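You operate a simulated robot arm through the tools that you are given. There is no shell and no other tool.

The job below is to be done with a simulated two-armed robot. You get a single attempt, and the scene is never put back.

Task
Take the rag from the service bench top and lay it out flat on the build bench top.

The check looks at the end state, three seconds after you hand in, the way a careful person would. Anything else that was tipped, shoved, dropped, spilled or broken makes it a failure.

Robot
Two 6-joint arms with two-finger parallel grippers on one trunk, on a base that drives. Base frame: it is fixed to the floor where the robot stands at the start and does not move with it; the origin is under the middle of the robot, x ahead of it, y to its left, z up. Readings come in mm, degrees, newtons and seconds.
The left shoulder is at the start at [50, 170, 1151], the right one opposite. Each reaches about 1092 mm from its shoulder. Places, roughly: build bench top [600, 2700, 800]. Payload 1.57 kg a hand.
Tool frame (each hand has its own): the origin (TCP) lies between the finger pads and is the grasp point; the fingertips stand 30 mm ahead of it; z points along the fingers, y is the line along which they close. The gripper opens to 80 mm. The fingers are 17 mm wide and 12 mm thick; the gripper's body (40 by 82 mm) begins 80 mm behind the TCP.
Orientation is told as [roll, pitch, yaw] about the base's x, y, z axes, in that order, counted from this pose: with the fingers straight down and closing along the base's y, the tool's x points along the base's -x, its y along +y and its z along -z.

Tools
- The arms move only by the tool apply_moves. It takes "left_increments", "right_increments" or both (then of equal length, played together; a hand with none holds still); each is a list of rows, each a list of 3 entries, a list of its own where there are three numbers: the shift along the tool's x, y, z in m, then the turn, a rotation vector about the tool's x, y, z in degrees, then the opening, from 0 (shut) to 1 (fully open). In form: [[[dx, dy, dz], [ax, ay, az], grip], ...]. A call has 1 to 20 rows; each row is the pose to reach, as a shift and turn from the pose commanded when the call began, along the tool's axes at that moment. Rows are played at 5 a second. More than 50 mm and 8.6 degrees between two rows, or a gripper value outside its range, and nothing of the call is played. Where a pose cannot be reached the arm comes as near as it can. A force on the tool above 40 N (or 10 N above the force at the start of the call, whichever is more), or a blocked arm, ends the call early, and 0.2 s more pass. Each finger travels about 72 mm/s and halts on what it meets, pressing with about 36 N; the grip force reading is that of the motor and also rises with nothing between the fingers. The clock runs only during rows and for 0.2 s after the last one: add rows that repeat a pose to give the fingers time. The reply holds the time, the measured pose of the TCP, the force on the tool along the base axes, the opening and the grip force, in the units named above and with some noise, with the torque about the TCP (base axes, N m) and any sound that the robot's microphone picked up.
- Cameras (640 x 400 px; columns grow to the right, rows downward): "scene" is now at [40.4, 7.7, 1717.1]; the picture's right is [0.16, -0.99, 0.00], its down [-0.74, -0.12, -0.66] and it looks along [0.66, 0.11, -0.75] (base axes); focal length 296 px, centre (320, 200). "left" rides on the left gripper at [72, 7, -122] in its tool frame; the picture's right is [-0.09, 1.00, 0.00], its down [-0.84, -0.08, -0.54] and it looks along [-0.54, -0.05, 0.84] (tool axes); focal length 238 px, centre (320, 200). "right" rides on the right gripper at [72, -7, -122] in its tool frame; the picture's right is [0.09, 1.00, 0.00], its down [-0.84, 0.08, -0.54] and it looks along [-0.54, 0.05, 0.84] (tool axes); focal length 238 px, centre (320, 200). There is no depth. A picture from a camera that has moved, and an enlarged one, comes with that camera's place and axes in the base frame and with its lens. The place of the scene camera against the robot may be out by one fixed shift of up to 12 mm in any direction.
- grab_frame(camera): a new picture of that camera. The clock stands still meanwhile.
- raise_lower(by): slides the trunk up (or, below 0, down) by that many mm; the arms and the scene camera ride with it, the base frame stays. It gives what a move gives, with no picture.
- drive_base(legs): drives the robot by 1 to 6 legs, each [ahead, left, turn to the left] in mm, mm and degrees, along the robot's own axes; the way and the turn of a leg run together, so that a leg with both is an arc; at most 1500 mm and 180 degrees a leg. The arms and the cameras ride along, it lands a little off, and it stops where it bumps. It gives what a move gives.
- pan_tilt(pan, tilt): turns the head with the scene camera to pan (to the left, within 86 degrees either way) and tilt (down, from -29 to 69), counted from straight ahead of the robot. It gives what a move gives.
- zoom(camera, box): a new picture of the part [left, top, right, bottom] of that camera's present view, enlarged. The clock stands still meanwhile.
- job_done(): hands the job in; it is judged then, once.

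Places have to be worked out from the pictures, the camera data and where the tool is seen. Open the grippers and draw the arms clear of the work before you hand the job in, unless the task says otherwise.

The tools are called after ">>>" as name(argument=value, ...) on one line, values as JSON. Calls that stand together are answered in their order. apply_moves: Moves the arms, as the interface text tells. Its arguments: {"type":"object","properties":{"left_increments":{"type":"array","items":{"type":"array"}},"right_increments":{"type":"array","items":{"type":"array"}}},"required":[]} The other tools are called the same way: raise_lower (by) slides the trunk up or down; drive_base (legs) drives the base; pan_tilt (pan, tilt) turns the head that bears the scene camera; grab_frame (camera) takes a picture; zoom (camera, box) takes an enlarged picture of a part of a camera's view; job_done () hands the job in.

At the start:

```text
clock: 0.0
left_position: [731.3, 288.5, 1040.8]
left_tcp_rot: [0.0, 0.0, 0.0]
left_contact_force: [-0.4, -0.1, 0.4]
left_ft_torque: [-0.01, -0.04, 0.02]
left_opening: 79.7
left_grip_force: 0.0
right_position: [639.3, -304.4, 1040.9]
right_tcp_rot: [0.0, 0.0, -0.1]
right_contact_force: [-0.5, 0.1, -0.7]
right_ft_torque: [-0.02, 0.01, 0.02]
right_opening: 80.1
right_grip_force: 0.1
trunk travel left (down, up): [-766.0, 204.0]
robot x, y, heading: [-1.1, 1.5, -0.0]
head pan, tilt: [9.1, 48.4]
```

scene: 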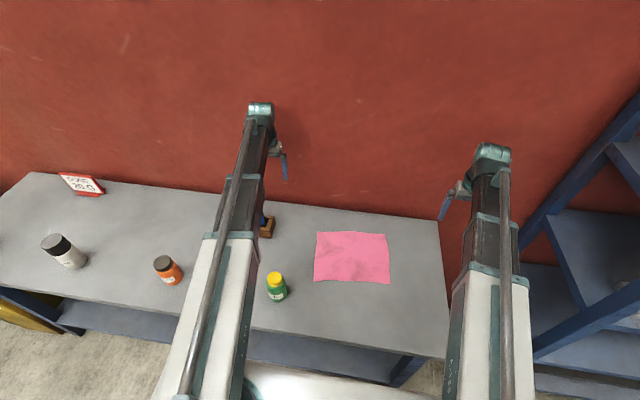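
right: 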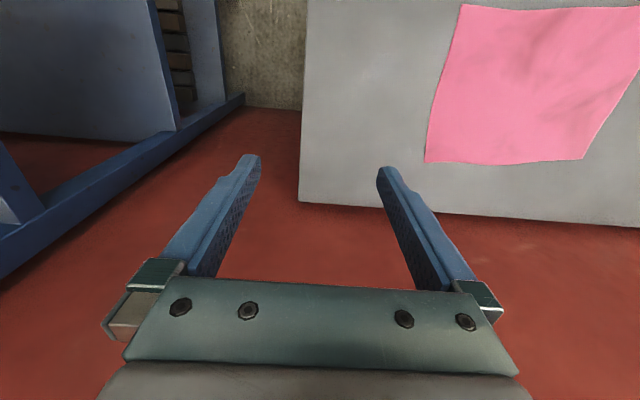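
left: 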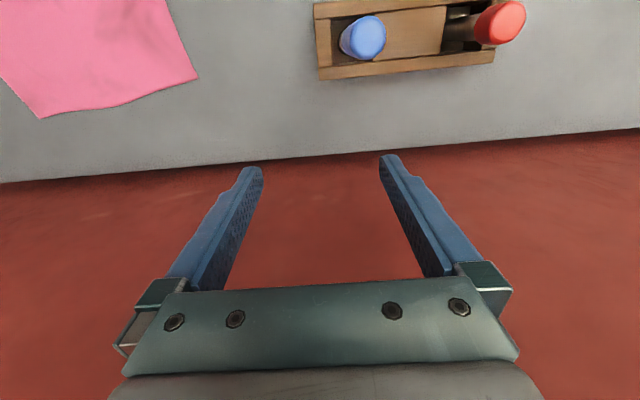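

The rag lies on the service bench roughly at x 490–720, y −145–130 if the top is near z 800. I look around first: I pan the head to the left to see the way to the build bench and what is on it.

>>> pan_tilt(pan=80, tilt=25)

>>> grab_frame(camera="scene")

>>> pan_tilt(pan=40, tilt=35)

>>> grab_frame(camera="scene")

>>> pan_tilt(pan=0, tilt=60)

>>> grab_frame(camera="scene")

```text
clock: 1.4
left_position: [730.7, 289.5, 1039.6]
left_tcp_rot: [0.0, 0.0, 0.0]
left_contact_force: [-0.6, 0.7, -0.1]
left_ft_torque: [-0.02, 0.0, -0.01]
left_opening: 80.0
left_grip_force: 0.0
right_position: [639.5, -304.8, 1040.6]
right_tcp_rot: [0.1, 0.0, 0.0]
right_contact_force: [-0.5, 0.1, -0.3]
right_ft_torque: [0.0, 0.0, 0.01]
right_opening: 79.9
right_grip_force: 0.0
trunk travel left (down, up): [-766.0, 204.0]
robot x, y, heading: [0.7, 3.2, 0.2]
head pan, tilt: [80.0, 25.0]
```

```text
taken
camera scene: at [-21.0, 86.0, 1752.4], right [0.98, -0.17, 0.0], down [-0.07, -0.42, -0.91], along [0.16, 0.89, -0.42], focal length 296 px, centre (320, 200)
```

scene: 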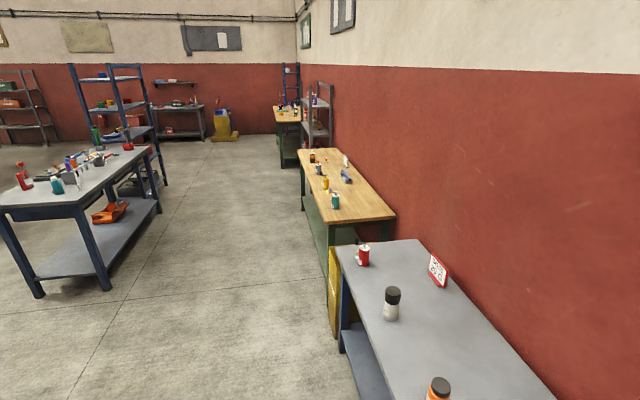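

```text
clock: 2.5
left_position: [731.2, 288.2, 1040.1]
left_tcp_rot: [0.0, 0.1, 0.1]
left_contact_force: [0.5, 0.5, -0.1]
left_ft_torque: [0.0, 0.02, 0.0]
left_opening: 80.0
left_grip_force: 0.1
right_position: [639.6, -304.0, 1040.7]
right_tcp_rot: [0.0, 0.0, 0.1]
right_contact_force: [0.7, -0.2, -1.1]
right_ft_torque: [0.01, 0.02, 0.0]
right_opening: 80.1
right_grip_force: 0.1
trunk travel left (down, up): [-766.0, 204.0]
robot x, y, heading: [-1.0, 2.5, -0.1]
head pan, tilt: [40.0, 35.0]
```

```text
taken
camera scene: at [30.4, 52.0, 1736.7], right [0.64, -0.77, 0.0], down [-0.44, -0.37, -0.82], along [0.63, 0.53, -0.57], focal length 296 px, centre (320, 200)
```

scene: 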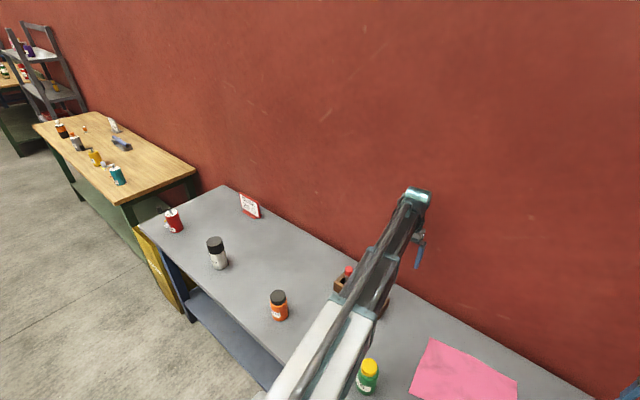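

```text
clock: 3.6
left_position: [732.2, 288.6, 1039.1]
left_tcp_rot: [-0.1, 0.0, 0.0]
left_contact_force: [-0.2, 0.4, 0.9]
left_ft_torque: [0.0, 0.02, -0.03]
left_opening: 80.0
left_grip_force: 0.0
right_position: [638.8, -303.3, 1040.2]
right_tcp_rot: [0.0, 0.0, 0.0]
right_contact_force: [0.4, -0.3, 1.0]
right_ft_torque: [0.0, -0.02, 0.03]
right_opening: 80.1
right_grip_force: 0.0
trunk travel left (down, up): [-766.0, 204.0]
robot x, y, heading: [1.0, 1.3, 0.0]
head pan, tilt: [0.0, 60.0]
```

```text
taken
camera scene: at [29.6, -4.6, 1702.4], right [0.0, -1.0, 0.0], down [-0.87, 0.0, -0.5], along [0.5, 0.0, -0.87], focal length 296 px, centre (320, 200)
```

scene: 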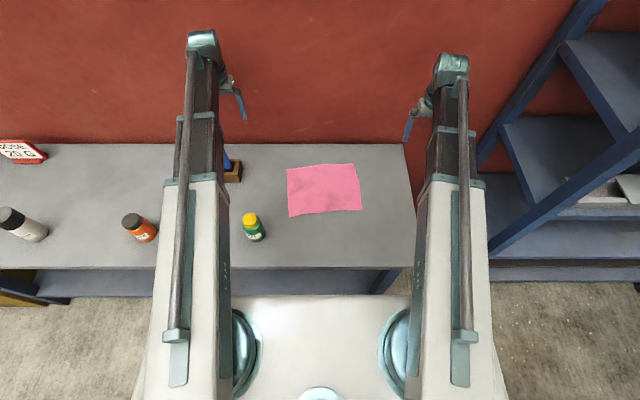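

The build bench is the wooden one further left along the same wall, with items on it. Triangulating the rag's corners puts the service top near z 800, with rag corners about NR(508,−145), NL(481,101), FR(705,−133) and FL(686,115). I bring both hands above the near edge, turned so the fingers close along x, and stay high for a look.

>>> apply_moves(left_increments=[[[0.022, -0.02, 0.004], [0, 0, 8.2], 1], [[0.044, -0.039, 0.007], [0, 0, 16.4], 1], [[0.066, -0.059, 0.011], [0, 0, 24.5], 1], [[0.088, -0.079, 0.015], [0, 0, 32.7], 1], [[0.11, -0.099, 0.018], [0, 0, 40.9], 1], [[0.131, -0.118, 0.022], [0, 0, 49.1], 1], [[0.153, -0.138, 0.025], [0, 0, 57.3], 1], [[0.175, -0.158, 0.029], [0, 0, 65.5], 1], [[0.197, -0.178, 0.033], [0, 0, 73.6], 1], [[0.219, -0.197, 0.036], [0, 0, 81.8], 1], [[0.241, -0.217, 0.04], [0, 0, 90], 1], [[0.241, -0.217, 0.04], [0, 0, 90], 0.5]], right_increments=[[[0.012, 0.017, 0.004], [0, 0, -8.2], 1], [[0.024, 0.034, 0.007], [0, 0, -16.4], 1], [[0.037, 0.052, 0.011], [0, 0, -24.5], 1], [[0.049, 0.069, 0.015], [0, 0, -32.7], 1], [[0.061, 0.086, 0.018], [0, 0, -40.9], 1], [[0.073, 0.103, 0.022], [0, 0, -49.1], 1], [[0.085, 0.12, 0.025], [0, 0, -57.3], 1], [[0.097, 0.137, 0.029], [0, 0, -65.5], 1], [[0.11, 0.155, 0.033], [0, 0, -73.6], 1], [[0.122, 0.172, 0.036], [0, 0, -81.8], 1], [[0.134, 0.189, 0.04], [0, 0, -90], 1], [[0.134, 0.189, 0.04], [0, 0, -90], 0.5]])

>>> grab_frame(camera="right")

>>> grab_frame(camera="left")

>>> grab_frame(camera="scene")

```text
clock: 6.2
left_position: [493.1, 67.7, 1041.3]
left_tcp_rot: [0.0, 0.0, -90.2]
left_contact_force: [-0.7, 0.4, -0.3]
left_ft_torque: [0.02, 0.0, 0.02]
left_opening: 40.0
left_grip_force: 0.1
left hand out of reach, approached as far as the arm can: row 1, 2, 3, 4, 5, 6, 7, 8, 9, 10, 11, 12
right_position: [503.6, -114.0, 1040.5]
right_tcp_rot: [0.0, 0.0, 90.0]
right_contact_force: [-0.1, -0.5, -0.2]
right_ft_torque: [0.0, -0.02, 0.01]
right_opening: 40.1
right_grip_force: 0.1
right hand out of reach, approached as far as the arm can: row 1, 2, 3, 4, 5, 6, 7, 8, 9, 10, 11, 12
trunk travel left (down, up): [-766.0, 204.0]
robot x, y, heading: [4.3, 0.1, 0.1]
head pan, tilt: [0.0, 60.0]
```

```text
taken
camera right: at [509.9, -185.7, 1162.6], right [-1.0, -0.09, 0.0], down [-0.08, 0.84, 0.54], along [-0.05, 0.54, -0.84], focal length 238 px, centre (320, 200)
```

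right: 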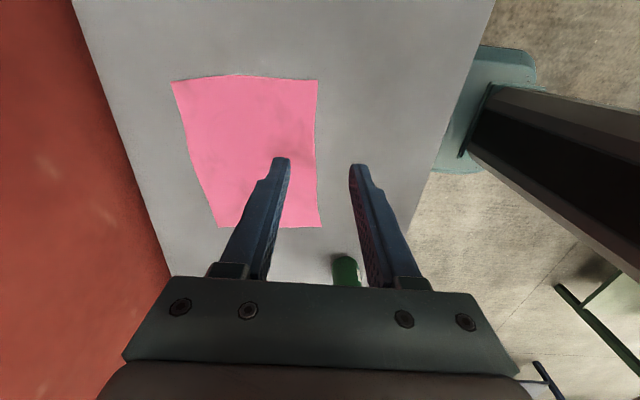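

```text
taken
camera left: at [498.5, 140.6, 1161.2], right [1.0, -0.09, 0.0], down [-0.08, -0.84, 0.54], along [-0.05, -0.54, -0.84], focal length 238 px, centre (320, 200)
```

left: 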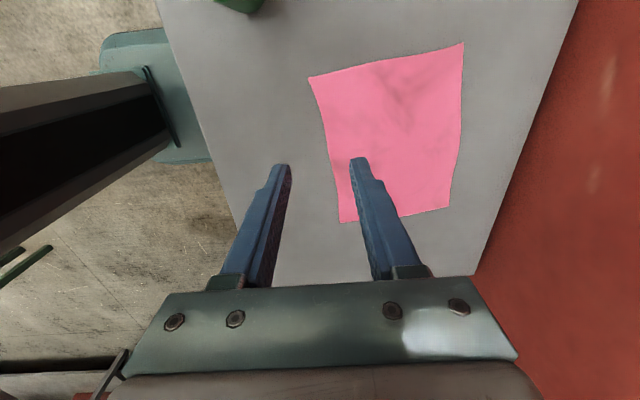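

```text
taken
camera scene: at [29.8, -4.7, 1702.4], right [0.0, -1.0, 0.0], down [-0.87, 0.0, -0.5], along [0.5, 0.0, -0.87], focal length 296 px, centre (320, 200)
```

scene: 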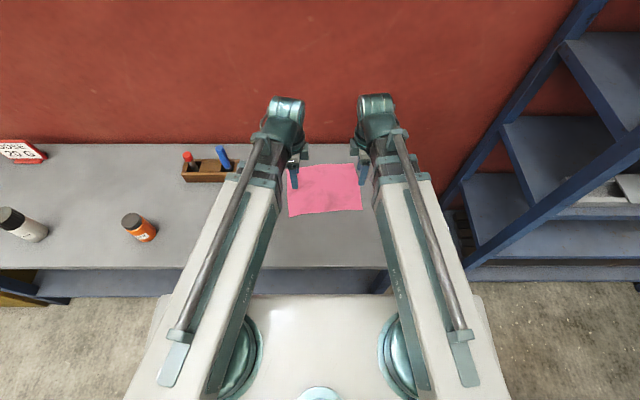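

The hands would not go below z 1040 at this trunk height, but the wrist views agree on the rag corners: NR(509,−148), NL(481,107), FR(710,−127), FL(682,128). I set the hands over the near edge close to the corners, then lower the trunk partway and check the clearance to the green bottle.

>>> apply_moves(left_increments=[[[0.01, 0.0, 0.0], [0, 0, 0], 0.5], [[0.02, 0.001, 0.0], [0, 0, 0], 0.5]], right_increments=[[[0.007, -0.006, 0.0], [0, 0, 0], 0.5], [[0.014, -0.011, 0.0], [0, 0, 0], 0.5]])

>>> raise_lower(by=-100)

>>> grab_frame(camera="left")

>>> grab_frame(camera="right")

>>> grab_frame(camera="scene")

```text
clock: 6.8
left_position: [493.0, 87.6, 1040.8]
left_tcp_rot: [0.0, 0.0, -90.0]
left_contact_force: [-0.4, -1.0, -0.9]
left_ft_torque: [0.0, 0.02, -0.01]
left_opening: 40.1
left_grip_force: 0.0
right_position: [515.9, -128.3, 1040.4]
right_tcp_rot: [0.0, 0.1, 90.0]
right_contact_force: [-1.1, 0.0, 0.0]
right_ft_torque: [0.01, -0.02, -0.04]
right_opening: 39.9
right_grip_force: 0.1
trunk travel left (down, up): [-766.0, 204.0]
robot x, y, heading: [-3.2, -1.4, 0.1]
head pan, tilt: [0.0, 60.0]
```

```text
clock: 8.1
left_position: [492.5, 88.7, 940.8]
left_tcp_rot: [0.0, -0.1, -90.0]
left_contact_force: [0.7, -0.1, 0.2]
left_ft_torque: [0.03, -0.02, 0.02]
left_opening: 39.9
left_grip_force: 0.0
right_position: [516.2, -128.7, 940.9]
right_tcp_rot: [0.0, 0.0, 90.0]
right_contact_force: [1.0, -0.8, 0.5]
right_ft_torque: [-0.02, 0.0, -0.01]
right_opening: 40.0
right_grip_force: 0.1
trunk travel left (down, up): [-666.0, 304.0]
robot x, y, heading: [0.4, -0.2, 0.1]
head pan, tilt: [0.0, 60.0]
```

```text
taken
camera left: at [499.0, 160.8, 1061.3], right [1.0, -0.09, 0.0], down [-0.08, -0.84, 0.54], along [-0.05, -0.54, -0.84], focal length 238 px, centre (320, 200)
```

left: 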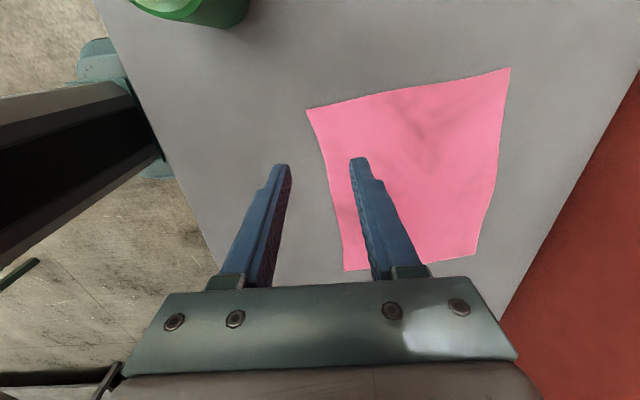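

```text
taken
camera right: at [520.7, -199.2, 1062.7], right [-1.0, -0.09, 0.0], down [-0.08, 0.84, 0.54], along [-0.05, 0.54, -0.84], focal length 238 px, centre (320, 200)
```

right: 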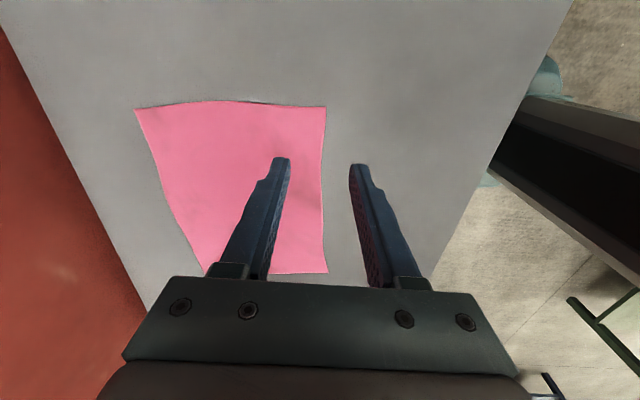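

```text
taken
camera scene: at [29.4, -4.7, 1602.4], right [0.0, -1.0, 0.0], down [-0.87, 0.0, -0.5], along [0.5, 0.0, -0.87], focal length 296 px, centre (320, 200)
```

scene: 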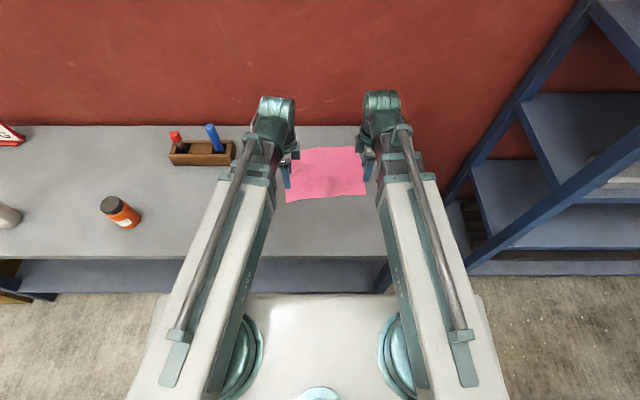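

Both wrist views confirm the corner positions, and the hands sit about 10 mm inside the near edge, clear of the bottle. I lower the trunk until the fingertips are just above the bench top.

>>> raise_lower(by=-100)

>>> grab_frame(camera="left")

>>> grab_frame(camera="right")

```text
clock: 9.4
left_position: [492.8, 88.8, 840.4]
left_tcp_rot: [0.0, -0.1, -90.0]
left_contact_force: [0.4, 0.3, -0.7]
left_ft_torque: [-0.02, -0.04, 0.01]
left_opening: 39.6
left_grip_force: 0.0
right_position: [515.9, -127.4, 840.5]
right_tcp_rot: [0.0, -0.1, 90.0]
right_contact_force: [-0.2, 0.5, 0.3]
right_ft_torque: [-0.02, 0.05, 0.03]
right_opening: 40.2
right_grip_force: 0.1
trunk travel left (down, up): [-566.0, 404.0]
robot x, y, heading: [-0.2, -0.2, 0.0]
head pan, tilt: [0.0, 60.0]
```

```text
taken
camera left: at [499.0, 160.9, 961.3], right [1.0, -0.09, 0.0], down [-0.08, -0.84, 0.54], along [-0.05, -0.54, -0.84], focal length 238 px, centre (320, 200)
```

left: 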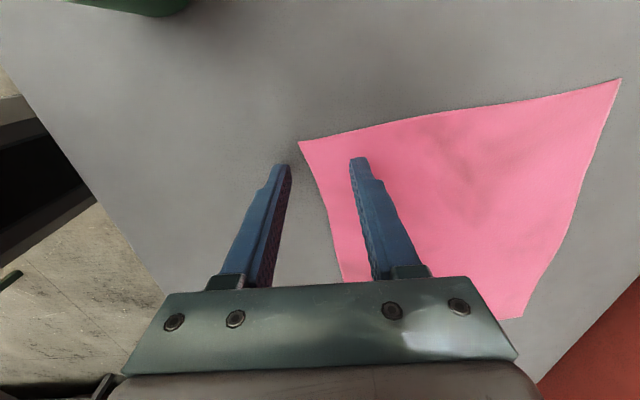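

```text
taken
camera right: at [520.8, -199.2, 962.7], right [-1.0, -0.09, 0.0], down [-0.08, 0.84, 0.54], along [-0.05, 0.54, -0.84], focal length 238 px, centre (320, 200)
```

right: 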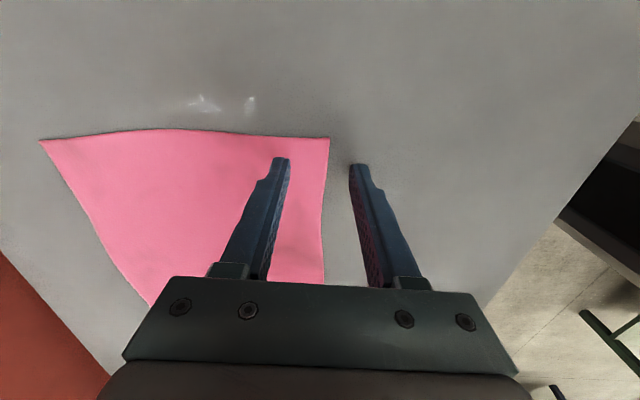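

The edge of the rag runs between the open fingers in both views and the tips are about 10 mm up. I lower in small steps, watching the force for contact.

>>> raise_lower(by=-9)

>>> raise_lower(by=-2)

```text
clock: 10.0
left_position: [494.1, 89.8, 831.4]
left_tcp_rot: [0.1, 0.0, -90.1]
left_contact_force: [0.1, 0.0, 2.3]
left_ft_torque: [0.02, -0.05, 0.03]
left_opening: 39.9
left_grip_force: 0.0
right_position: [514.4, -128.8, 830.0]
right_tcp_rot: [0.0, -0.1, 89.9]
right_contact_force: [-0.6, 1.0, 3.1]
right_ft_torque: [-0.01, -0.07, 0.01]
right_opening: 39.8
right_grip_force: 0.1
trunk travel left (down, up): [-557.0, 413.0]
robot x, y, heading: [0.8, 2.2, 0.2]
head pan, tilt: [0.0, 60.0]
```

```text
clock: 10.5
left_position: [491.9, 88.8, 831.5]
left_tcp_rot: [0.3, 0.0, -90.0]
left_contact_force: [1.7, -1.0, 22.1]
left_ft_torque: [0.14, -0.57, 0.0]
left_opening: 41.5
left_grip_force: 0.7
right_position: [514.0, -128.3, 831.5]
right_tcp_rot: [-0.2, 0.0, 90.0]
right_contact_force: [0.5, 0.7, 21.5]
right_ft_torque: [-0.09, -0.64, 0.01]
right_opening: 40.9
right_grip_force: 0.7
trunk travel left (down, up): [-555.0, 415.0]
robot x, y, heading: [4.3, 2.4, 0.2]
head pan, tilt: [0.0, 60.0]
```

The tips touched at about z 831 and now press with about 22 N. I ease up 1 mm and close both grippers on the edge.

>>> raise_lower(by=1)

>>> apply_moves(left_increments=[[[0, 0, 0], [0, 0, 0], 0.3], [[0, 0, 0], [0, 0, 0], 0.15], [[0, 0, 0], [0, 0, 0], 0.0], [[0, 0, 0], [0, 0, 0], 0.0], [[0, 0, 0], [0, 0, 0], 0.0]], right_increments=[[[0, 0, 0], [0, 0, 0], 0.3], [[0, 0, 0], [0, 0, 0], 0.15], [[0, 0, 0], [0, 0, 0], 0.0], [[0, 0, 0], [0, 0, 0], 0.0], [[0, 0, 0], [0, 0, 0], 0.0]])

>>> grab_frame(camera="left")

>>> grab_frame(camera="right")

```text
clock: 11.0
left_position: [493.6, 88.7, 832.2]
left_tcp_rot: [0.0, 0.0, -90.1]
left_contact_force: [1.6, -0.2, 15.1]
left_ft_torque: [0.11, -0.42, -0.05]
left_opening: 41.4
left_grip_force: 0.7
right_position: [515.0, -128.8, 832.1]
right_tcp_rot: [-0.1, 0.0, 90.0]
right_contact_force: [2.0, 0.2, 16.9]
right_ft_torque: [-0.09, -0.53, 0.02]
right_opening: 41.3
right_grip_force: 0.6
trunk travel left (down, up): [-556.0, 414.0]
robot x, y, heading: [-1.0, 0.2, -0.0]
head pan, tilt: [0.0, 60.0]
```

```text
clock: 12.2
left_position: [493.2, 89.2, 831.4]
left_tcp_rot: [0.1, 0.0, -90.0]
left_contact_force: [-0.1, -0.3, 15.7]
left_ft_torque: [0.04, -0.08, -0.01]
left_opening: 2.6
left_grip_force: 23.8
right_position: [515.3, -128.6, 831.8]
right_tcp_rot: [-0.1, 0.0, 90.0]
right_contact_force: [2.9, 0.8, 17.0]
right_ft_torque: [-0.08, -0.2, -0.01]
right_opening: 2.4
right_grip_force: 23.9
trunk travel left (down, up): [-556.0, 414.0]
robot x, y, heading: [-0.1, -4.4, 0.2]
head pan, tilt: [0.0, 60.0]
```

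```text
taken
camera left: at [497.8, 160.9, 952.0], right [1.0, -0.09, 0.0], down [-0.08, -0.84, 0.54], along [-0.05, -0.54, -0.84], focal length 238 px, centre (320, 200)
```

left: 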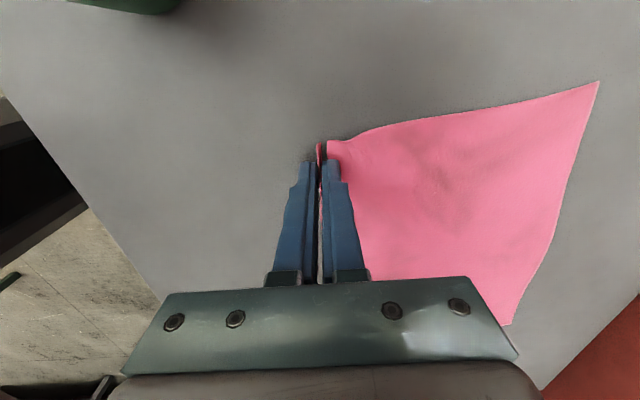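

```text
taken
camera right: at [519.7, -199.1, 953.4], right [-1.0, -0.09, 0.0], down [-0.08, 0.84, 0.54], along [-0.05, 0.54, -0.84], focal length 238 px, centre (320, 200)
```

right: 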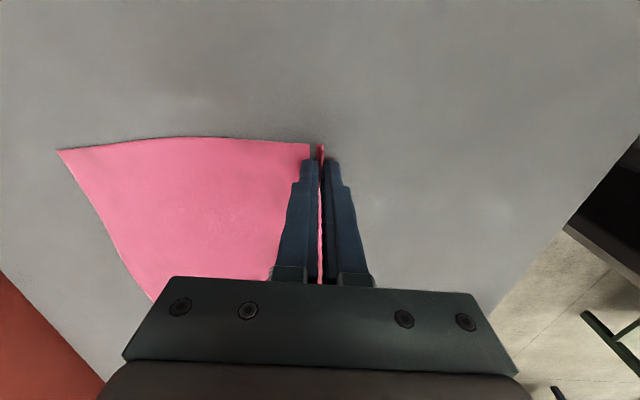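

Both hands have pinched the rag edge cleanly, with pink visible between the pads and 2.5 mm openings. I lift it with the trunk, first a little and then a lot.

>>> raise_lower(by=100)

>>> grab_frame(camera="left")

>>> grab_frame(camera="right")

>>> raise_lower(by=270)

>>> grab_frame(camera="right")

>>> grab_frame(camera="scene")

```text
clock: 13.6
left_position: [493.8, 88.3, 930.4]
left_tcp_rot: [0.1, 0.0, -90.0]
left_contact_force: [-0.1, -0.6, -0.3]
left_ft_torque: [-0.02, -0.03, 0.02]
left_opening: 2.4
left_grip_force: 23.7
right_position: [514.8, -128.4, 930.1]
right_tcp_rot: [0.0, -0.1, 90.1]
right_contact_force: [0.5, 0.0, -0.3]
right_ft_torque: [0.02, 0.02, -0.01]
right_opening: 2.6
right_grip_force: 23.9
trunk travel left (down, up): [-656.0, 314.0]
robot x, y, heading: [-0.2, -2.8, 0.1]
head pan, tilt: [0.0, 60.0]
```

```text
taken
camera left: at [499.1, 160.8, 1051.2], right [1.0, -0.09, 0.0], down [-0.08, -0.84, 0.54], along [-0.05, -0.54, -0.84], focal length 238 px, centre (320, 200)
```

left: 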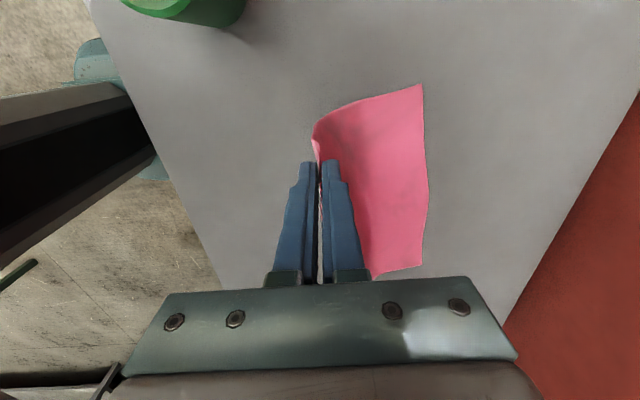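

```text
taken
camera right: at [520.9, -199.2, 1052.6], right [-1.0, -0.09, 0.0], down [-0.08, 0.84, 0.54], along [-0.05, 0.54, -0.84], focal length 238 px, centre (320, 200)
```

right: 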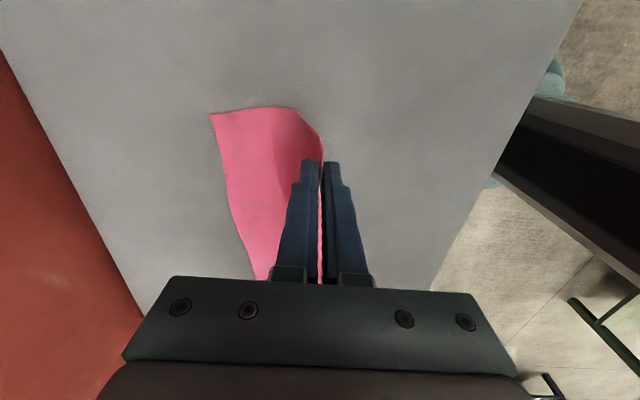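

```text
clock: 16.3
left_position: [493.4, 87.3, 1200.6]
left_tcp_rot: [0.0, 0.0, -90.0]
left_contact_force: [-0.1, 0.8, -0.3]
left_ft_torque: [-0.02, 0.01, 0.06]
left_opening: 2.4
left_grip_force: 23.5
right_position: [515.4, -127.4, 1199.3]
right_tcp_rot: [0.0, 0.0, 90.0]
right_contact_force: [-0.5, 0.7, -0.4]
right_ft_torque: [-0.03, 0.02, -0.02]
right_opening: 2.5
right_grip_force: 23.7
trunk travel left (down, up): [-926.0, 44.0]
robot x, y, heading: [3.5, -1.2, 0.0]
head pan, tilt: [0.0, 60.0]
```

```text
taken
camera right: at [520.9, -199.2, 1322.6], right [-1.0, -0.09, 0.0], down [-0.08, 0.84, 0.54], along [-0.05, 0.54, -0.84], focal length 238 px, centre (320, 200)
```

right: 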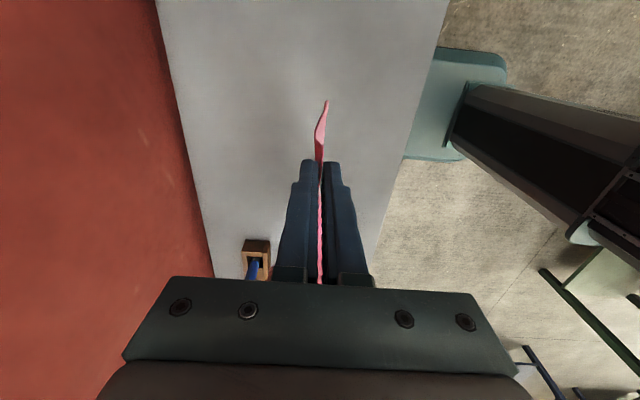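

```text
taken
camera scene: at [29.7, -4.7, 1862.3], right [0.0, -1.0, 0.0], down [-0.87, 0.0, -0.5], along [0.5, 0.0, -0.87], focal length 296 px, centre (320, 200)
```

scene: 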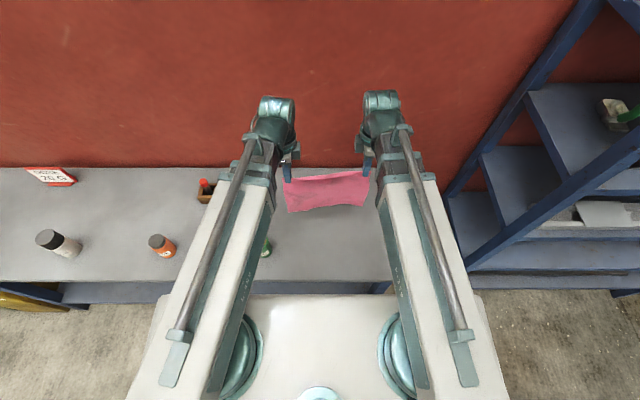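

The rag hangs straight from both hands. I back the robot away from the service bench and then drive left in front of the build bench before looking at it.

>>> drive_base(legs=[[-450, 0, 0], [0, 1100, 0], [0, 1000, 0]])

>>> pan_tilt(pan=0, tilt=42)

>>> grab_frame(camera="scene")

>>> pan_tilt(pan=35, tilt=38)

>>> grab_frame(camera="scene")

```text
clock: 29.0
left_position: [57.6, 2177.7, 1200.8]
left_tcp_rot: [0.0, 0.0, -90.2]
left_contact_force: [-0.4, -0.2, -0.8]
left_ft_torque: [0.01, -0.03, 0.01]
left_opening: 2.2
left_grip_force: 23.9
right_position: [78.8, 1959.7, 1200.2]
right_tcp_rot: [0.0, 0.0, 89.9]
right_contact_force: [0.4, -0.1, 0.2]
right_ft_torque: [0.0, 0.04, -0.04]
right_opening: 2.4
right_grip_force: 23.7
trunk travel left (down, up): [-926.0, 44.0]
robot x, y, heading: [-436.4, 2087.2, -0.3]
head pan, tilt: [0.0, 60.0]
```

```text
clock: 29.8
left_position: [57.7, 2176.7, 1199.9]
left_tcp_rot: [0.0, 0.2, -90.2]
left_contact_force: [0.1, -0.4, -0.7]
left_ft_torque: [-0.02, 0.01, 0.03]
left_opening: 2.2
left_grip_force: 24.2
right_position: [78.4, 1960.3, 1201.9]
right_tcp_rot: [0.0, 0.0, 89.8]
right_contact_force: [0.6, 0.1, -0.4]
right_ft_torque: [-0.02, 0.0, 0.02]
right_opening: 2.4
right_grip_force: 23.5
trunk travel left (down, up): [-926.0, 44.0]
robot x, y, heading: [-434.9, 2088.0, -0.3]
head pan, tilt: [0.0, 42.0]
```

```text
taken
camera scene: at [-389.8, 2084.6, 1886.1], right [0.0, -1.0, 0.0], down [-0.67, 0.0, -0.74], along [0.74, 0.0, -0.67], focal length 296 px, centre (320, 200)
```

scene: 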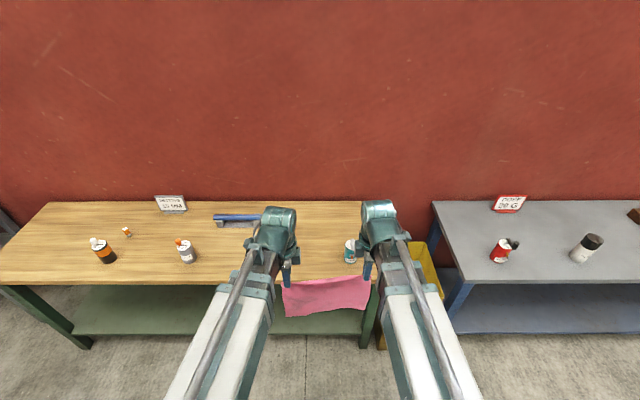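

```text
clock: 30.8
left_position: [57.8, 2175.9, 1200.5]
left_tcp_rot: [0.0, 0.1, -90.2]
left_contact_force: [-0.9, -0.8, -0.6]
left_ft_torque: [0.0, -0.02, 0.0]
left_opening: 2.3
left_grip_force: 23.5
right_position: [78.5, 1959.9, 1200.9]
right_tcp_rot: [0.0, 0.1, 89.8]
right_contact_force: [0.9, -0.3, 0.4]
right_ft_torque: [0.0, 0.0, -0.01]
right_opening: 2.6
right_grip_force: 23.6
trunk travel left (down, up): [-926.0, 44.0]
robot x, y, heading: [-434.2, 2091.0, 0.0]
head pan, tilt: [35.0, 38.0]
```

```text
taken
camera scene: at [-402.5, 2134.0, 1892.1], right [0.57, -0.82, 0.0], down [-0.51, -0.35, -0.79], along [0.65, 0.45, -0.62], focal length 296 px, centre (320, 200)
```

scene: 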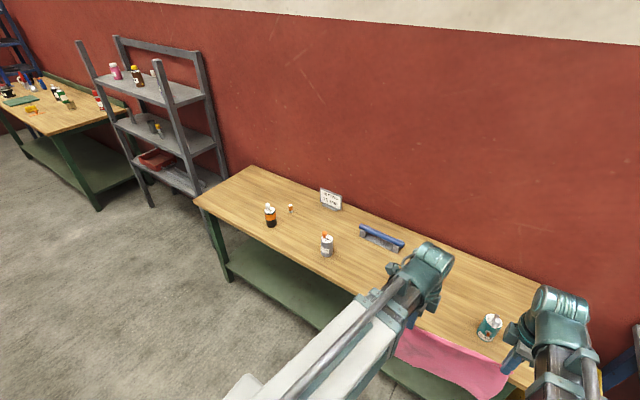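

The build bench top shows a teal can, a blue-handled thing, a sign, a grey can and bottles; my arms hide the middle, where I saw a yellow item earlier. I drive further left and look back to the right to see the likely free area.

>>> drive_base(legs=[[0, 700, 0]])

>>> pan_tilt(pan=-30, tilt=42)

>>> grab_frame(camera="scene")

>>> pan_tilt(pan=0, tilt=42)

>>> grab_frame(camera="scene")

```text
clock: 34.7
left_position: [71.1, 2873.2, 1201.3]
left_tcp_rot: [-0.1, 0.0, -91.8]
left_contact_force: [-0.1, 0.3, 0.8]
left_ft_torque: [-0.04, 0.04, 0.0]
left_opening: 2.5
left_grip_force: 23.8
right_position: [86.8, 2654.9, 1200.2]
right_tcp_rot: [0.0, 0.0, 88.2]
right_contact_force: [0.0, 0.3, 0.7]
right_ft_torque: [0.0, -0.03, 0.05]
right_opening: 2.6
right_grip_force: 23.7
trunk travel left (down, up): [-926.0, 44.0]
robot x, y, heading: [-420.5, 2801.2, -2.0]
head pan, tilt: [35.0, 38.0]
```

```text
clock: 36.1
left_position: [71.8, 2872.5, 1201.2]
left_tcp_rot: [0.0, 0.0, -91.7]
left_contact_force: [-0.6, -0.3, -0.2]
left_ft_torque: [0.02, -0.06, 0.01]
left_opening: 2.7
left_grip_force: 24.4
right_position: [87.7, 2655.9, 1200.4]
right_tcp_rot: [0.0, -0.1, 88.3]
right_contact_force: [0.6, -0.8, -0.1]
right_ft_torque: [0.03, -0.02, 0.01]
right_opening: 2.4
right_grip_force: 23.4
trunk travel left (down, up): [-926.0, 44.0]
robot x, y, heading: [-423.2, 2797.1, -1.9]
head pan, tilt: [-30.0, 42.0]
```

```text
taken
camera scene: at [-389.8, 2752.0, 1886.2], right [-0.53, -0.85, 0.0], down [-0.57, 0.35, -0.74], along [0.63, -0.39, -0.67], focal length 296 px, centre (320, 200)
```

scene: 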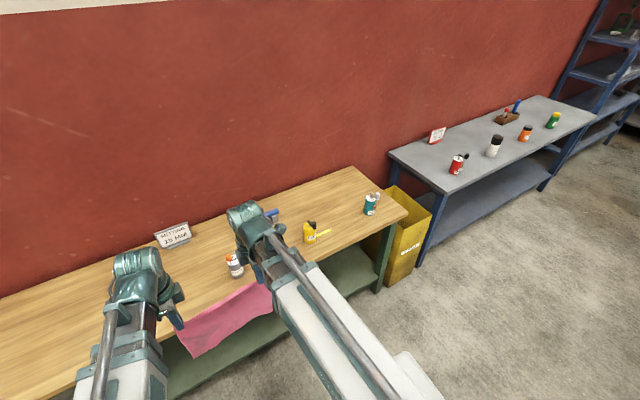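

```text
clock: 37.0
left_position: [71.9, 2874.0, 1200.8]
left_tcp_rot: [0.0, 0.0, -91.8]
left_contact_force: [-0.4, 0.3, -0.7]
left_ft_torque: [-0.01, -0.01, 0.0]
left_opening: 2.4
left_grip_force: 23.9
right_position: [87.4, 2654.8, 1200.3]
right_tcp_rot: [-0.1, 0.0, 88.2]
right_contact_force: [0.2, 0.9, 0.4]
right_ft_torque: [0.02, -0.02, 0.0]
right_opening: 2.5
right_grip_force: 24.3
trunk travel left (down, up): [-926.0, 44.0]
robot x, y, heading: [-425.6, 2801.0, -1.5]
head pan, tilt: [0.0, 42.0]
```

```text
taken
camera scene: at [-377.3, 2793.3, 1886.2], right [-0.03, -1.0, 0.0], down [-0.67, 0.02, -0.74], along [0.74, -0.02, -0.67], focal length 296 px, centre (320, 200)
```

scene: 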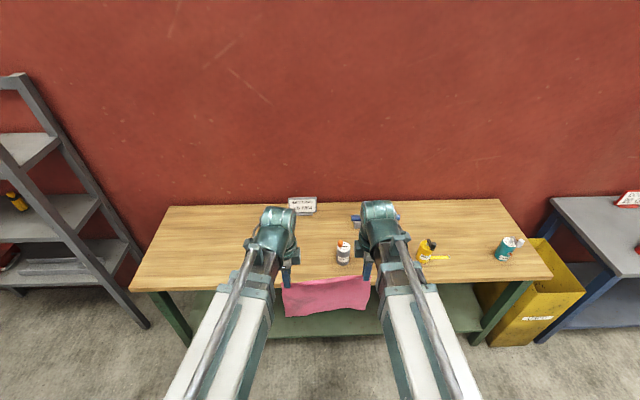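

The left end of the bench looks empty: the orange bottle is near y 3040 and the bench ends near y 3560, which leaves about 470 mm. I drive there with a slight heading correction and check that area from above.

>>> drive_base(legs=[[0, 540, 1.7]])

>>> pan_tilt(pan=0, tilt=45)

>>> grab_frame(camera="scene")

>>> pan_tilt(pan=-35, tilt=45)

>>> grab_frame(camera="scene")

>>> pan_tilt(pan=40, tilt=45)

>>> grab_frame(camera="scene")

```text
clock: 40.2
left_position: [76.2, 3428.4, 1199.9]
left_tcp_rot: [0.0, 0.0, -89.8]
left_contact_force: [-1.2, 0.0, 0.9]
left_ft_torque: [-0.04, 0.0, 0.0]
left_opening: 2.4
left_grip_force: 24.2
right_position: [99.1, 3213.4, 1200.8]
right_tcp_rot: [0.0, -0.1, 90.2]
right_contact_force: [-0.4, 0.3, 0.1]
right_ft_torque: [-0.01, 0.01, -0.03]
right_opening: 2.5
right_grip_force: 24.1
trunk travel left (down, up): [-926.0, 44.0]
robot x, y, heading: [-416.4, 3335.9, 0.2]
head pan, tilt: [0.0, 42.0]
```

```text
clock: 40.8
left_position: [76.1, 3428.1, 1200.9]
left_tcp_rot: [-0.1, 0.0, -89.7]
left_contact_force: [1.4, -0.4, -0.2]
left_ft_torque: [-0.02, -0.04, -0.02]
left_opening: 2.3
left_grip_force: 24.1
right_position: [99.5, 3210.7, 1200.9]
right_tcp_rot: [-0.1, 0.0, 90.2]
right_contact_force: [0.5, 0.3, -0.3]
right_ft_torque: [0.01, 0.02, 0.01]
right_opening: 2.6
right_grip_force: 23.7
trunk travel left (down, up): [-926.0, 44.0]
robot x, y, heading: [-416.1, 3338.6, 0.3]
head pan, tilt: [0.0, 45.0]
```

```text
taken
camera scene: at [-371.8, 3333.3, 1881.9], right [0.0, -1.0, 0.0], down [-0.71, 0.0, -0.71], along [0.71, 0.0, -0.71], focal length 296 px, centre (320, 200)
```

scene: 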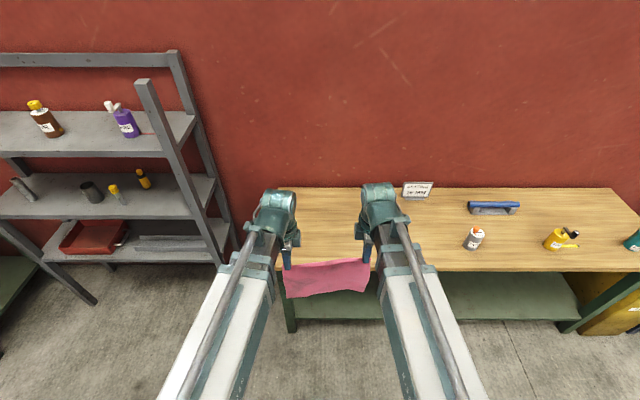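

```text
clock: 41.8
left_position: [77.8, 3428.5, 1200.0]
left_tcp_rot: [-0.1, 0.0, -89.8]
left_contact_force: [0.0, -0.6, 0.2]
left_ft_torque: [-0.01, -0.01, 0.04]
left_opening: 2.5
left_grip_force: 24.4
right_position: [99.0, 3211.3, 1199.9]
right_tcp_rot: [0.1, 0.0, 90.3]
right_contact_force: [0.5, 0.8, 0.5]
right_ft_torque: [-0.02, -0.03, -0.06]
right_opening: 2.5
right_grip_force: 24.1
trunk travel left (down, up): [-926.0, 44.0]
robot x, y, heading: [-417.9, 3336.0, -0.1]
head pan, tilt: [-35.0, 45.0]
```

```text
taken
camera scene: at [-386.3, 3287.0, 1881.9], right [-0.57, -0.82, 0.0], down [-0.58, 0.4, -0.71], along [0.58, -0.4, -0.71], focal length 296 px, centre (320, 200)
```

scene: 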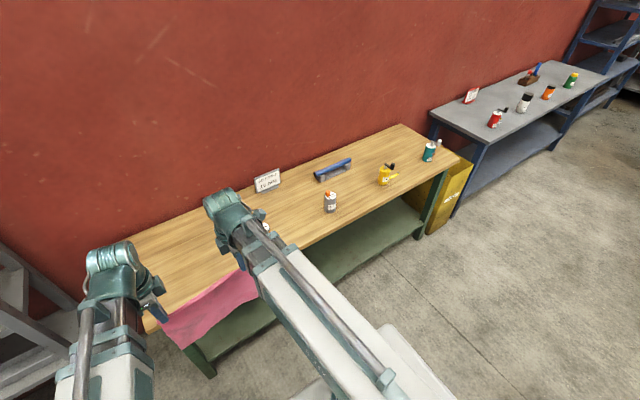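

```text
clock: 43.3
left_position: [77.9, 3429.5, 1200.0]
left_tcp_rot: [0.1, 0.0, -89.8]
left_contact_force: [0.2, -0.9, -0.8]
left_ft_torque: [-0.02, 0.01, -0.02]
left_opening: 2.2
left_grip_force: 24.3
right_position: [100.7, 3211.8, 1201.1]
right_tcp_rot: [0.0, 0.1, 90.1]
right_contact_force: [0.5, 0.9, 0.1]
right_ft_torque: [0.02, 0.0, -0.05]
right_opening: 2.3
right_grip_force: 23.7
trunk travel left (down, up): [-926.0, 44.0]
robot x, y, heading: [-419.9, 3338.8, 0.2]
head pan, tilt: [40.0, 45.0]
```

```text
taken
camera scene: at [-391.0, 3385.7, 1881.9], right [0.64, -0.76, 0.0], down [-0.54, -0.46, -0.71], along [0.54, 0.46, -0.71], focal length 296 px, centre (320, 200)
```

scene: 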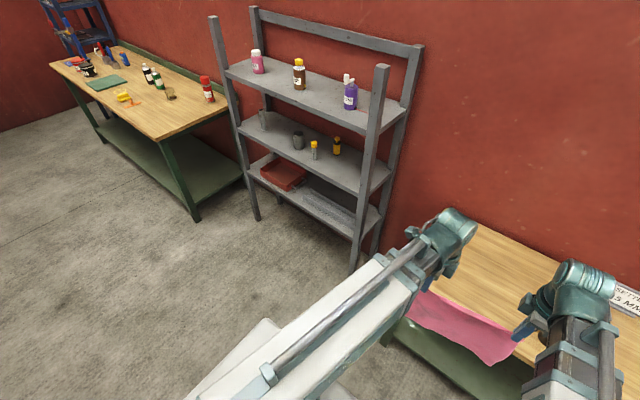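

The left end of the bench top is clear: it ends near y 3555, and the orange bottle is hidden behind the right forearm at about y 3040. I test whether the arms can raise and extend the rag (up 210, forward 190), which is the start of the laying arc, while still away from the bench.

>>> apply_moves(left_increments=[[[0, 0.016, -0.0175], [0, 0, 0], 0], [[0, 0.032, -0.035], [0, 0, 0], 0], [[0, 0.048, -0.0525], [0, 0, 0], 0], [[0, 0.063, -0.07], [0, 0, 0], 0], [[0, 0.079, -0.0875], [0, 0, 0], 0], [[0, 0.095, -0.105], [0, 0, 0], 0], [[0, 0.111, -0.1225], [0, 0, 0], 0], [[0, 0.127, -0.14], [0, 0, 0], 0], [[0, 0.143, -0.1575], [0, 0, 0], 0], [[0, 0.158, -0.175], [0, 0, 0], 0], [[0, 0.174, -0.1925], [0, 0, 0], 0], [[0, 0.19, -0.21], [0, 0, 0], 0]], right_increments=[[[0, -0.016, -0.0175], [0, 0, 0], 0], [[0, -0.032, -0.035], [0, 0, 0], 0], [[0, -0.048, -0.0525], [0, 0, 0], 0], [[0, -0.063, -0.07], [0, 0, 0], 0], [[0, -0.079, -0.0875], [0, 0, 0], 0], [[0, -0.095, -0.105], [0, 0, 0], 0], [[0, -0.111, -0.1225], [0, 0, 0], 0], [[0, -0.127, -0.14], [0, 0, 0], 0], [[0, -0.143, -0.1575], [0, 0, 0], 0], [[0, -0.158, -0.175], [0, 0, 0], 0], [[0, -0.174, -0.1925], [0, 0, 0], 0], [[0, -0.19, -0.21], [0, 0, 0], 0]])

>>> pan_tilt(pan=0, tilt=50)

>>> grab_frame(camera="scene")

>>> grab_frame(camera="right")

>>> grab_frame(camera="left")

```text
clock: 45.9
left_position: [254.1, 3419.4, 1199.7]
left_tcp_rot: [0.0, 0.0, -89.8]
left_contact_force: [0.4, 0.3, 0.1]
left_ft_torque: [0.0, 0.03, -0.01]
left_opening: 2.2
left_grip_force: 24.0
left hand out of reach, approached as far as the arm can: row 1, 2, 3, 4, 5, 6, 7, 8, 9, 10, 11, 12
right_position: [278.2, 3214.1, 1200.9]
right_tcp_rot: [0.0, 0.0, 90.2]
right_contact_force: [0.0, 0.0, -0.7]
right_ft_torque: [0.0, 0.0, 0.02]
right_opening: 2.6
right_grip_force: 24.0
right hand out of reach, approached as far as the arm can: row 1, 2, 3, 4, 5, 6, 7, 8, 9, 10, 11, 12
trunk travel left (down, up): [-926.0, 44.0]
robot x, y, heading: [-414.9, 3340.7, 0.1]
head pan, tilt: [40.0, 45.0]
```

```text
clock: 46.9
left_position: [253.9, 3419.8, 1200.3]
left_tcp_rot: [-0.1, 0.1, -89.8]
left_contact_force: [-0.1, -0.2, 0.0]
left_ft_torque: [-0.04, 0.0, -0.02]
left_opening: 2.4
left_grip_force: 23.3
right_position: [278.3, 3214.1, 1199.8]
right_tcp_rot: [0.1, 0.0, 90.1]
right_contact_force: [0.9, -0.2, 0.7]
right_ft_torque: [0.01, 0.02, -0.01]
right_opening: 2.5
right_grip_force: 23.9
trunk travel left (down, up): [-926.0, 44.0]
robot x, y, heading: [-417.7, 3337.9, 0.4]
head pan, tilt: [0.0, 50.0]
```

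```text
taken
camera scene: at [-376.0, 3333.6, 1875.0], right [0.0, -1.0, 0.0], down [-0.77, 0.0, -0.64], along [0.64, 0.0, -0.77], focal length 296 px, centre (320, 200)
```

scene: 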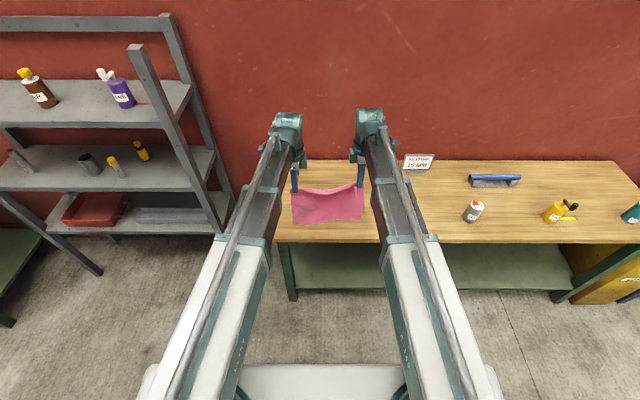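

```text
taken
camera right: at [283.8, 3142.8, 1322.6], right [-1.0, -0.1, 0.0], down [-0.08, 0.84, 0.54], along [-0.05, 0.54, -0.84], focal length 238 px, centre (320, 200)
```

right: 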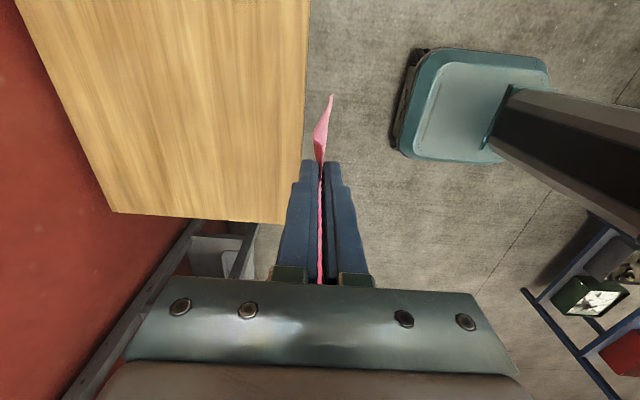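

```text
taken
camera left: at [259.2, 3491.3, 1321.2], right [1.0, -0.09, 0.0], down [-0.07, -0.84, 0.54], along [-0.05, -0.54, -0.84], focal length 238 px, centre (320, 200)
```

left: 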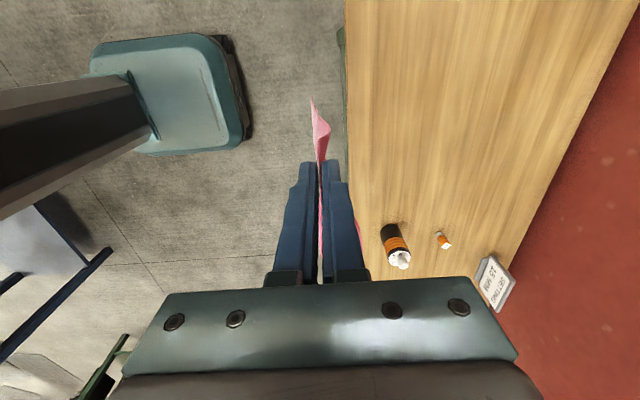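

The arms extended in x but z stayed exactly at 1200, and the gap between the hands shrank by about 10 mm. I test a small pure upward move and restore the gap.

>>> apply_moves(left_increments=[[[0, 0, -0.01], [0, 0, 0], 0], [[0, 0, -0.02], [0, 0, 0], 0]], right_increments=[[[0, 0, -0.01], [0, 0, 0], 0], [[0, 0, -0.02], [0, 0, 0], 0]])

>>> apply_moves(left_increments=[[[0.009, 0, 0], [0, 0, 0], 0]], right_increments=[[[0.001, 0, 0], [0, 0, 0], 0]])

```text
clock: 47.5
left_position: [256.5, 3425.0, 1200.3]
left_tcp_rot: [0.0, 0.0, -89.8]
left_contact_force: [-0.1, -0.3, 0.4]
left_ft_torque: [0.0, -0.03, 0.0]
left_opening: 2.5
left_grip_force: 23.9
left hand out of reach, approached as far as the arm can: row 1, 2
right_position: [280.4, 3214.7, 1201.5]
right_tcp_rot: [0.0, 0.0, 90.2]
right_contact_force: [-0.6, -0.2, -0.3]
right_ft_torque: [-0.01, 0.0, -0.04]
right_opening: 2.4
right_grip_force: 23.4
right hand out of reach, approached as far as the arm can: row 1, 2
trunk travel left (down, up): [-926.0, 44.0]
robot x, y, heading: [-414.1, 3338.0, 0.0]
head pan, tilt: [0.0, 50.0]
```

```text
clock: 47.9
left_position: [258.3, 3435.3, 1200.1]
left_tcp_rot: [-0.1, -0.2, -89.9]
left_contact_force: [1.1, -2.7, -0.5]
left_ft_torque: [-0.1, 0.03, -0.02]
left_opening: 2.3
left_grip_force: 24.2
right_position: [280.1, 3214.7, 1199.1]
right_tcp_rot: [0.0, -0.1, 90.2]
right_contact_force: [0.5, 2.5, -0.2]
right_ft_torque: [0.07, 0.01, 0.0]
right_opening: 2.5
right_grip_force: 23.8
trunk travel left (down, up): [-926.0, 44.0]
robot x, y, heading: [-415.8, 3338.6, 0.2]
head pan, tilt: [0.0, 50.0]
```

The arms only move the hands horizontally, so height must come from the trunk, and I'll lay the rag with alternating small trunk and arm steps. I slacken the gap by 3 mm and drive forward so the hands are over the bench.

>>> apply_moves(left_increments=[[[-0.003, 0, 0], [0, 0, 0], 0]])

>>> drive_base(legs=[[385, 0, 0]])

>>> raise_lower(by=-140)

>>> grab_frame(camera="scene")

>>> grab_frame(camera="right")

>>> grab_frame(camera="left")

```text
clock: 48.3
left_position: [258.6, 3433.4, 1200.1]
left_tcp_rot: [0.0, 0.0, -89.8]
left_contact_force: [0.5, -2.7, -0.4]
left_ft_torque: [-0.09, 0.02, 0.03]
left_opening: 2.4
left_grip_force: 23.9
right_position: [280.4, 3212.9, 1201.3]
right_tcp_rot: [0.0, 0.0, 90.2]
right_contact_force: [0.1, 1.9, 0.4]
right_ft_torque: [0.05, 0.0, 0.0]
right_opening: 2.3
right_grip_force: 24.3
trunk travel left (down, up): [-926.0, 44.0]
robot x, y, heading: [-414.4, 3334.8, 0.5]
head pan, tilt: [0.0, 50.0]
```

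```text
clock: 50.8
left_position: [643.1, 3435.3, 1199.7]
left_tcp_rot: [-0.2, 0.0, -89.7]
left_contact_force: [0.8, -1.9, -0.7]
left_ft_torque: [-0.05, -0.02, 0.02]
left_opening: 2.4
left_grip_force: 24.5
right_position: [664.8, 3216.5, 1200.3]
right_tcp_rot: [0.2, 0.1, 90.3]
right_contact_force: [0.4, 2.3, 0.5]
right_ft_torque: [0.06, 0.04, -0.03]
right_opening: 2.6
right_grip_force: 24.2
trunk travel left (down, up): [-926.0, 44.0]
robot x, y, heading: [-30.8, 3338.6, 0.4]
head pan, tilt: [0.0, 50.0]
```

```text
clock: 52.4
left_position: [642.4, 3435.9, 1060.3]
left_tcp_rot: [-0.1, 0.0, -89.7]
left_contact_force: [1.4, -2.3, 0.1]
left_ft_torque: [-0.06, 0.0, 0.03]
left_opening: 2.4
left_grip_force: 23.9
right_position: [664.2, 3215.5, 1061.0]
right_tcp_rot: [0.0, 0.1, 90.3]
right_contact_force: [-0.3, 1.5, -0.3]
right_ft_torque: [0.05, 0.02, -0.01]
right_opening: 2.5
right_grip_force: 24.7
trunk travel left (down, up): [-786.0, 184.0]
robot x, y, heading: [-32.3, 3338.9, 0.2]
head pan, tilt: [0.0, 50.0]
```

```text
taken
camera scene: at [8.1, 3335.3, 1735.0], right [0.01, -1.0, 0.0], down [-0.77, 0.0, -0.64], along [0.64, 0.0, -0.77], focal length 296 px, centre (320, 200)
```

scene: 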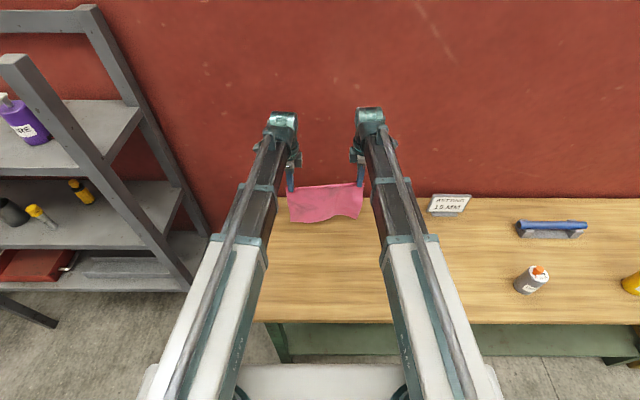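

```text
taken
camera right: at [670.1, 3145.1, 1182.7], right [-1.0, -0.1, 0.0], down [-0.08, 0.84, 0.54], along [-0.05, 0.54, -0.84], focal length 238 px, centre (320, 200)
```

right: 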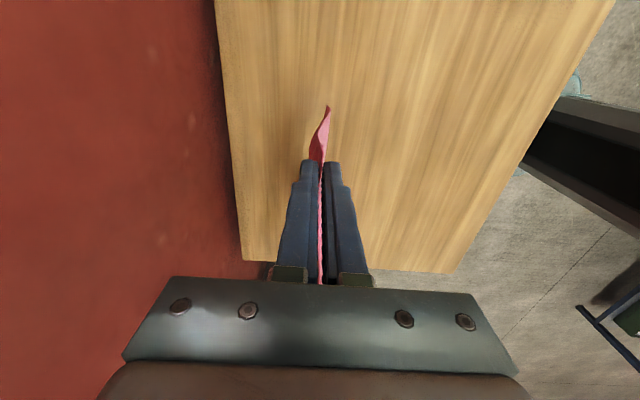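

```text
taken
camera left: at [647.8, 3507.9, 1181.3], right [1.0, -0.09, 0.0], down [-0.07, -0.84, 0.54], along [-0.05, -0.54, -0.84], focal length 238 px, centre (320, 200)
```

left: 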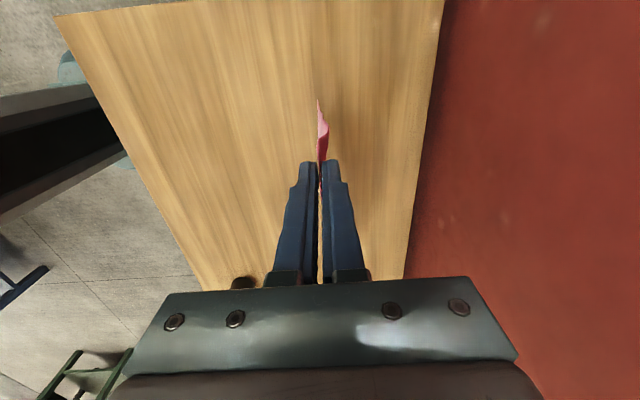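

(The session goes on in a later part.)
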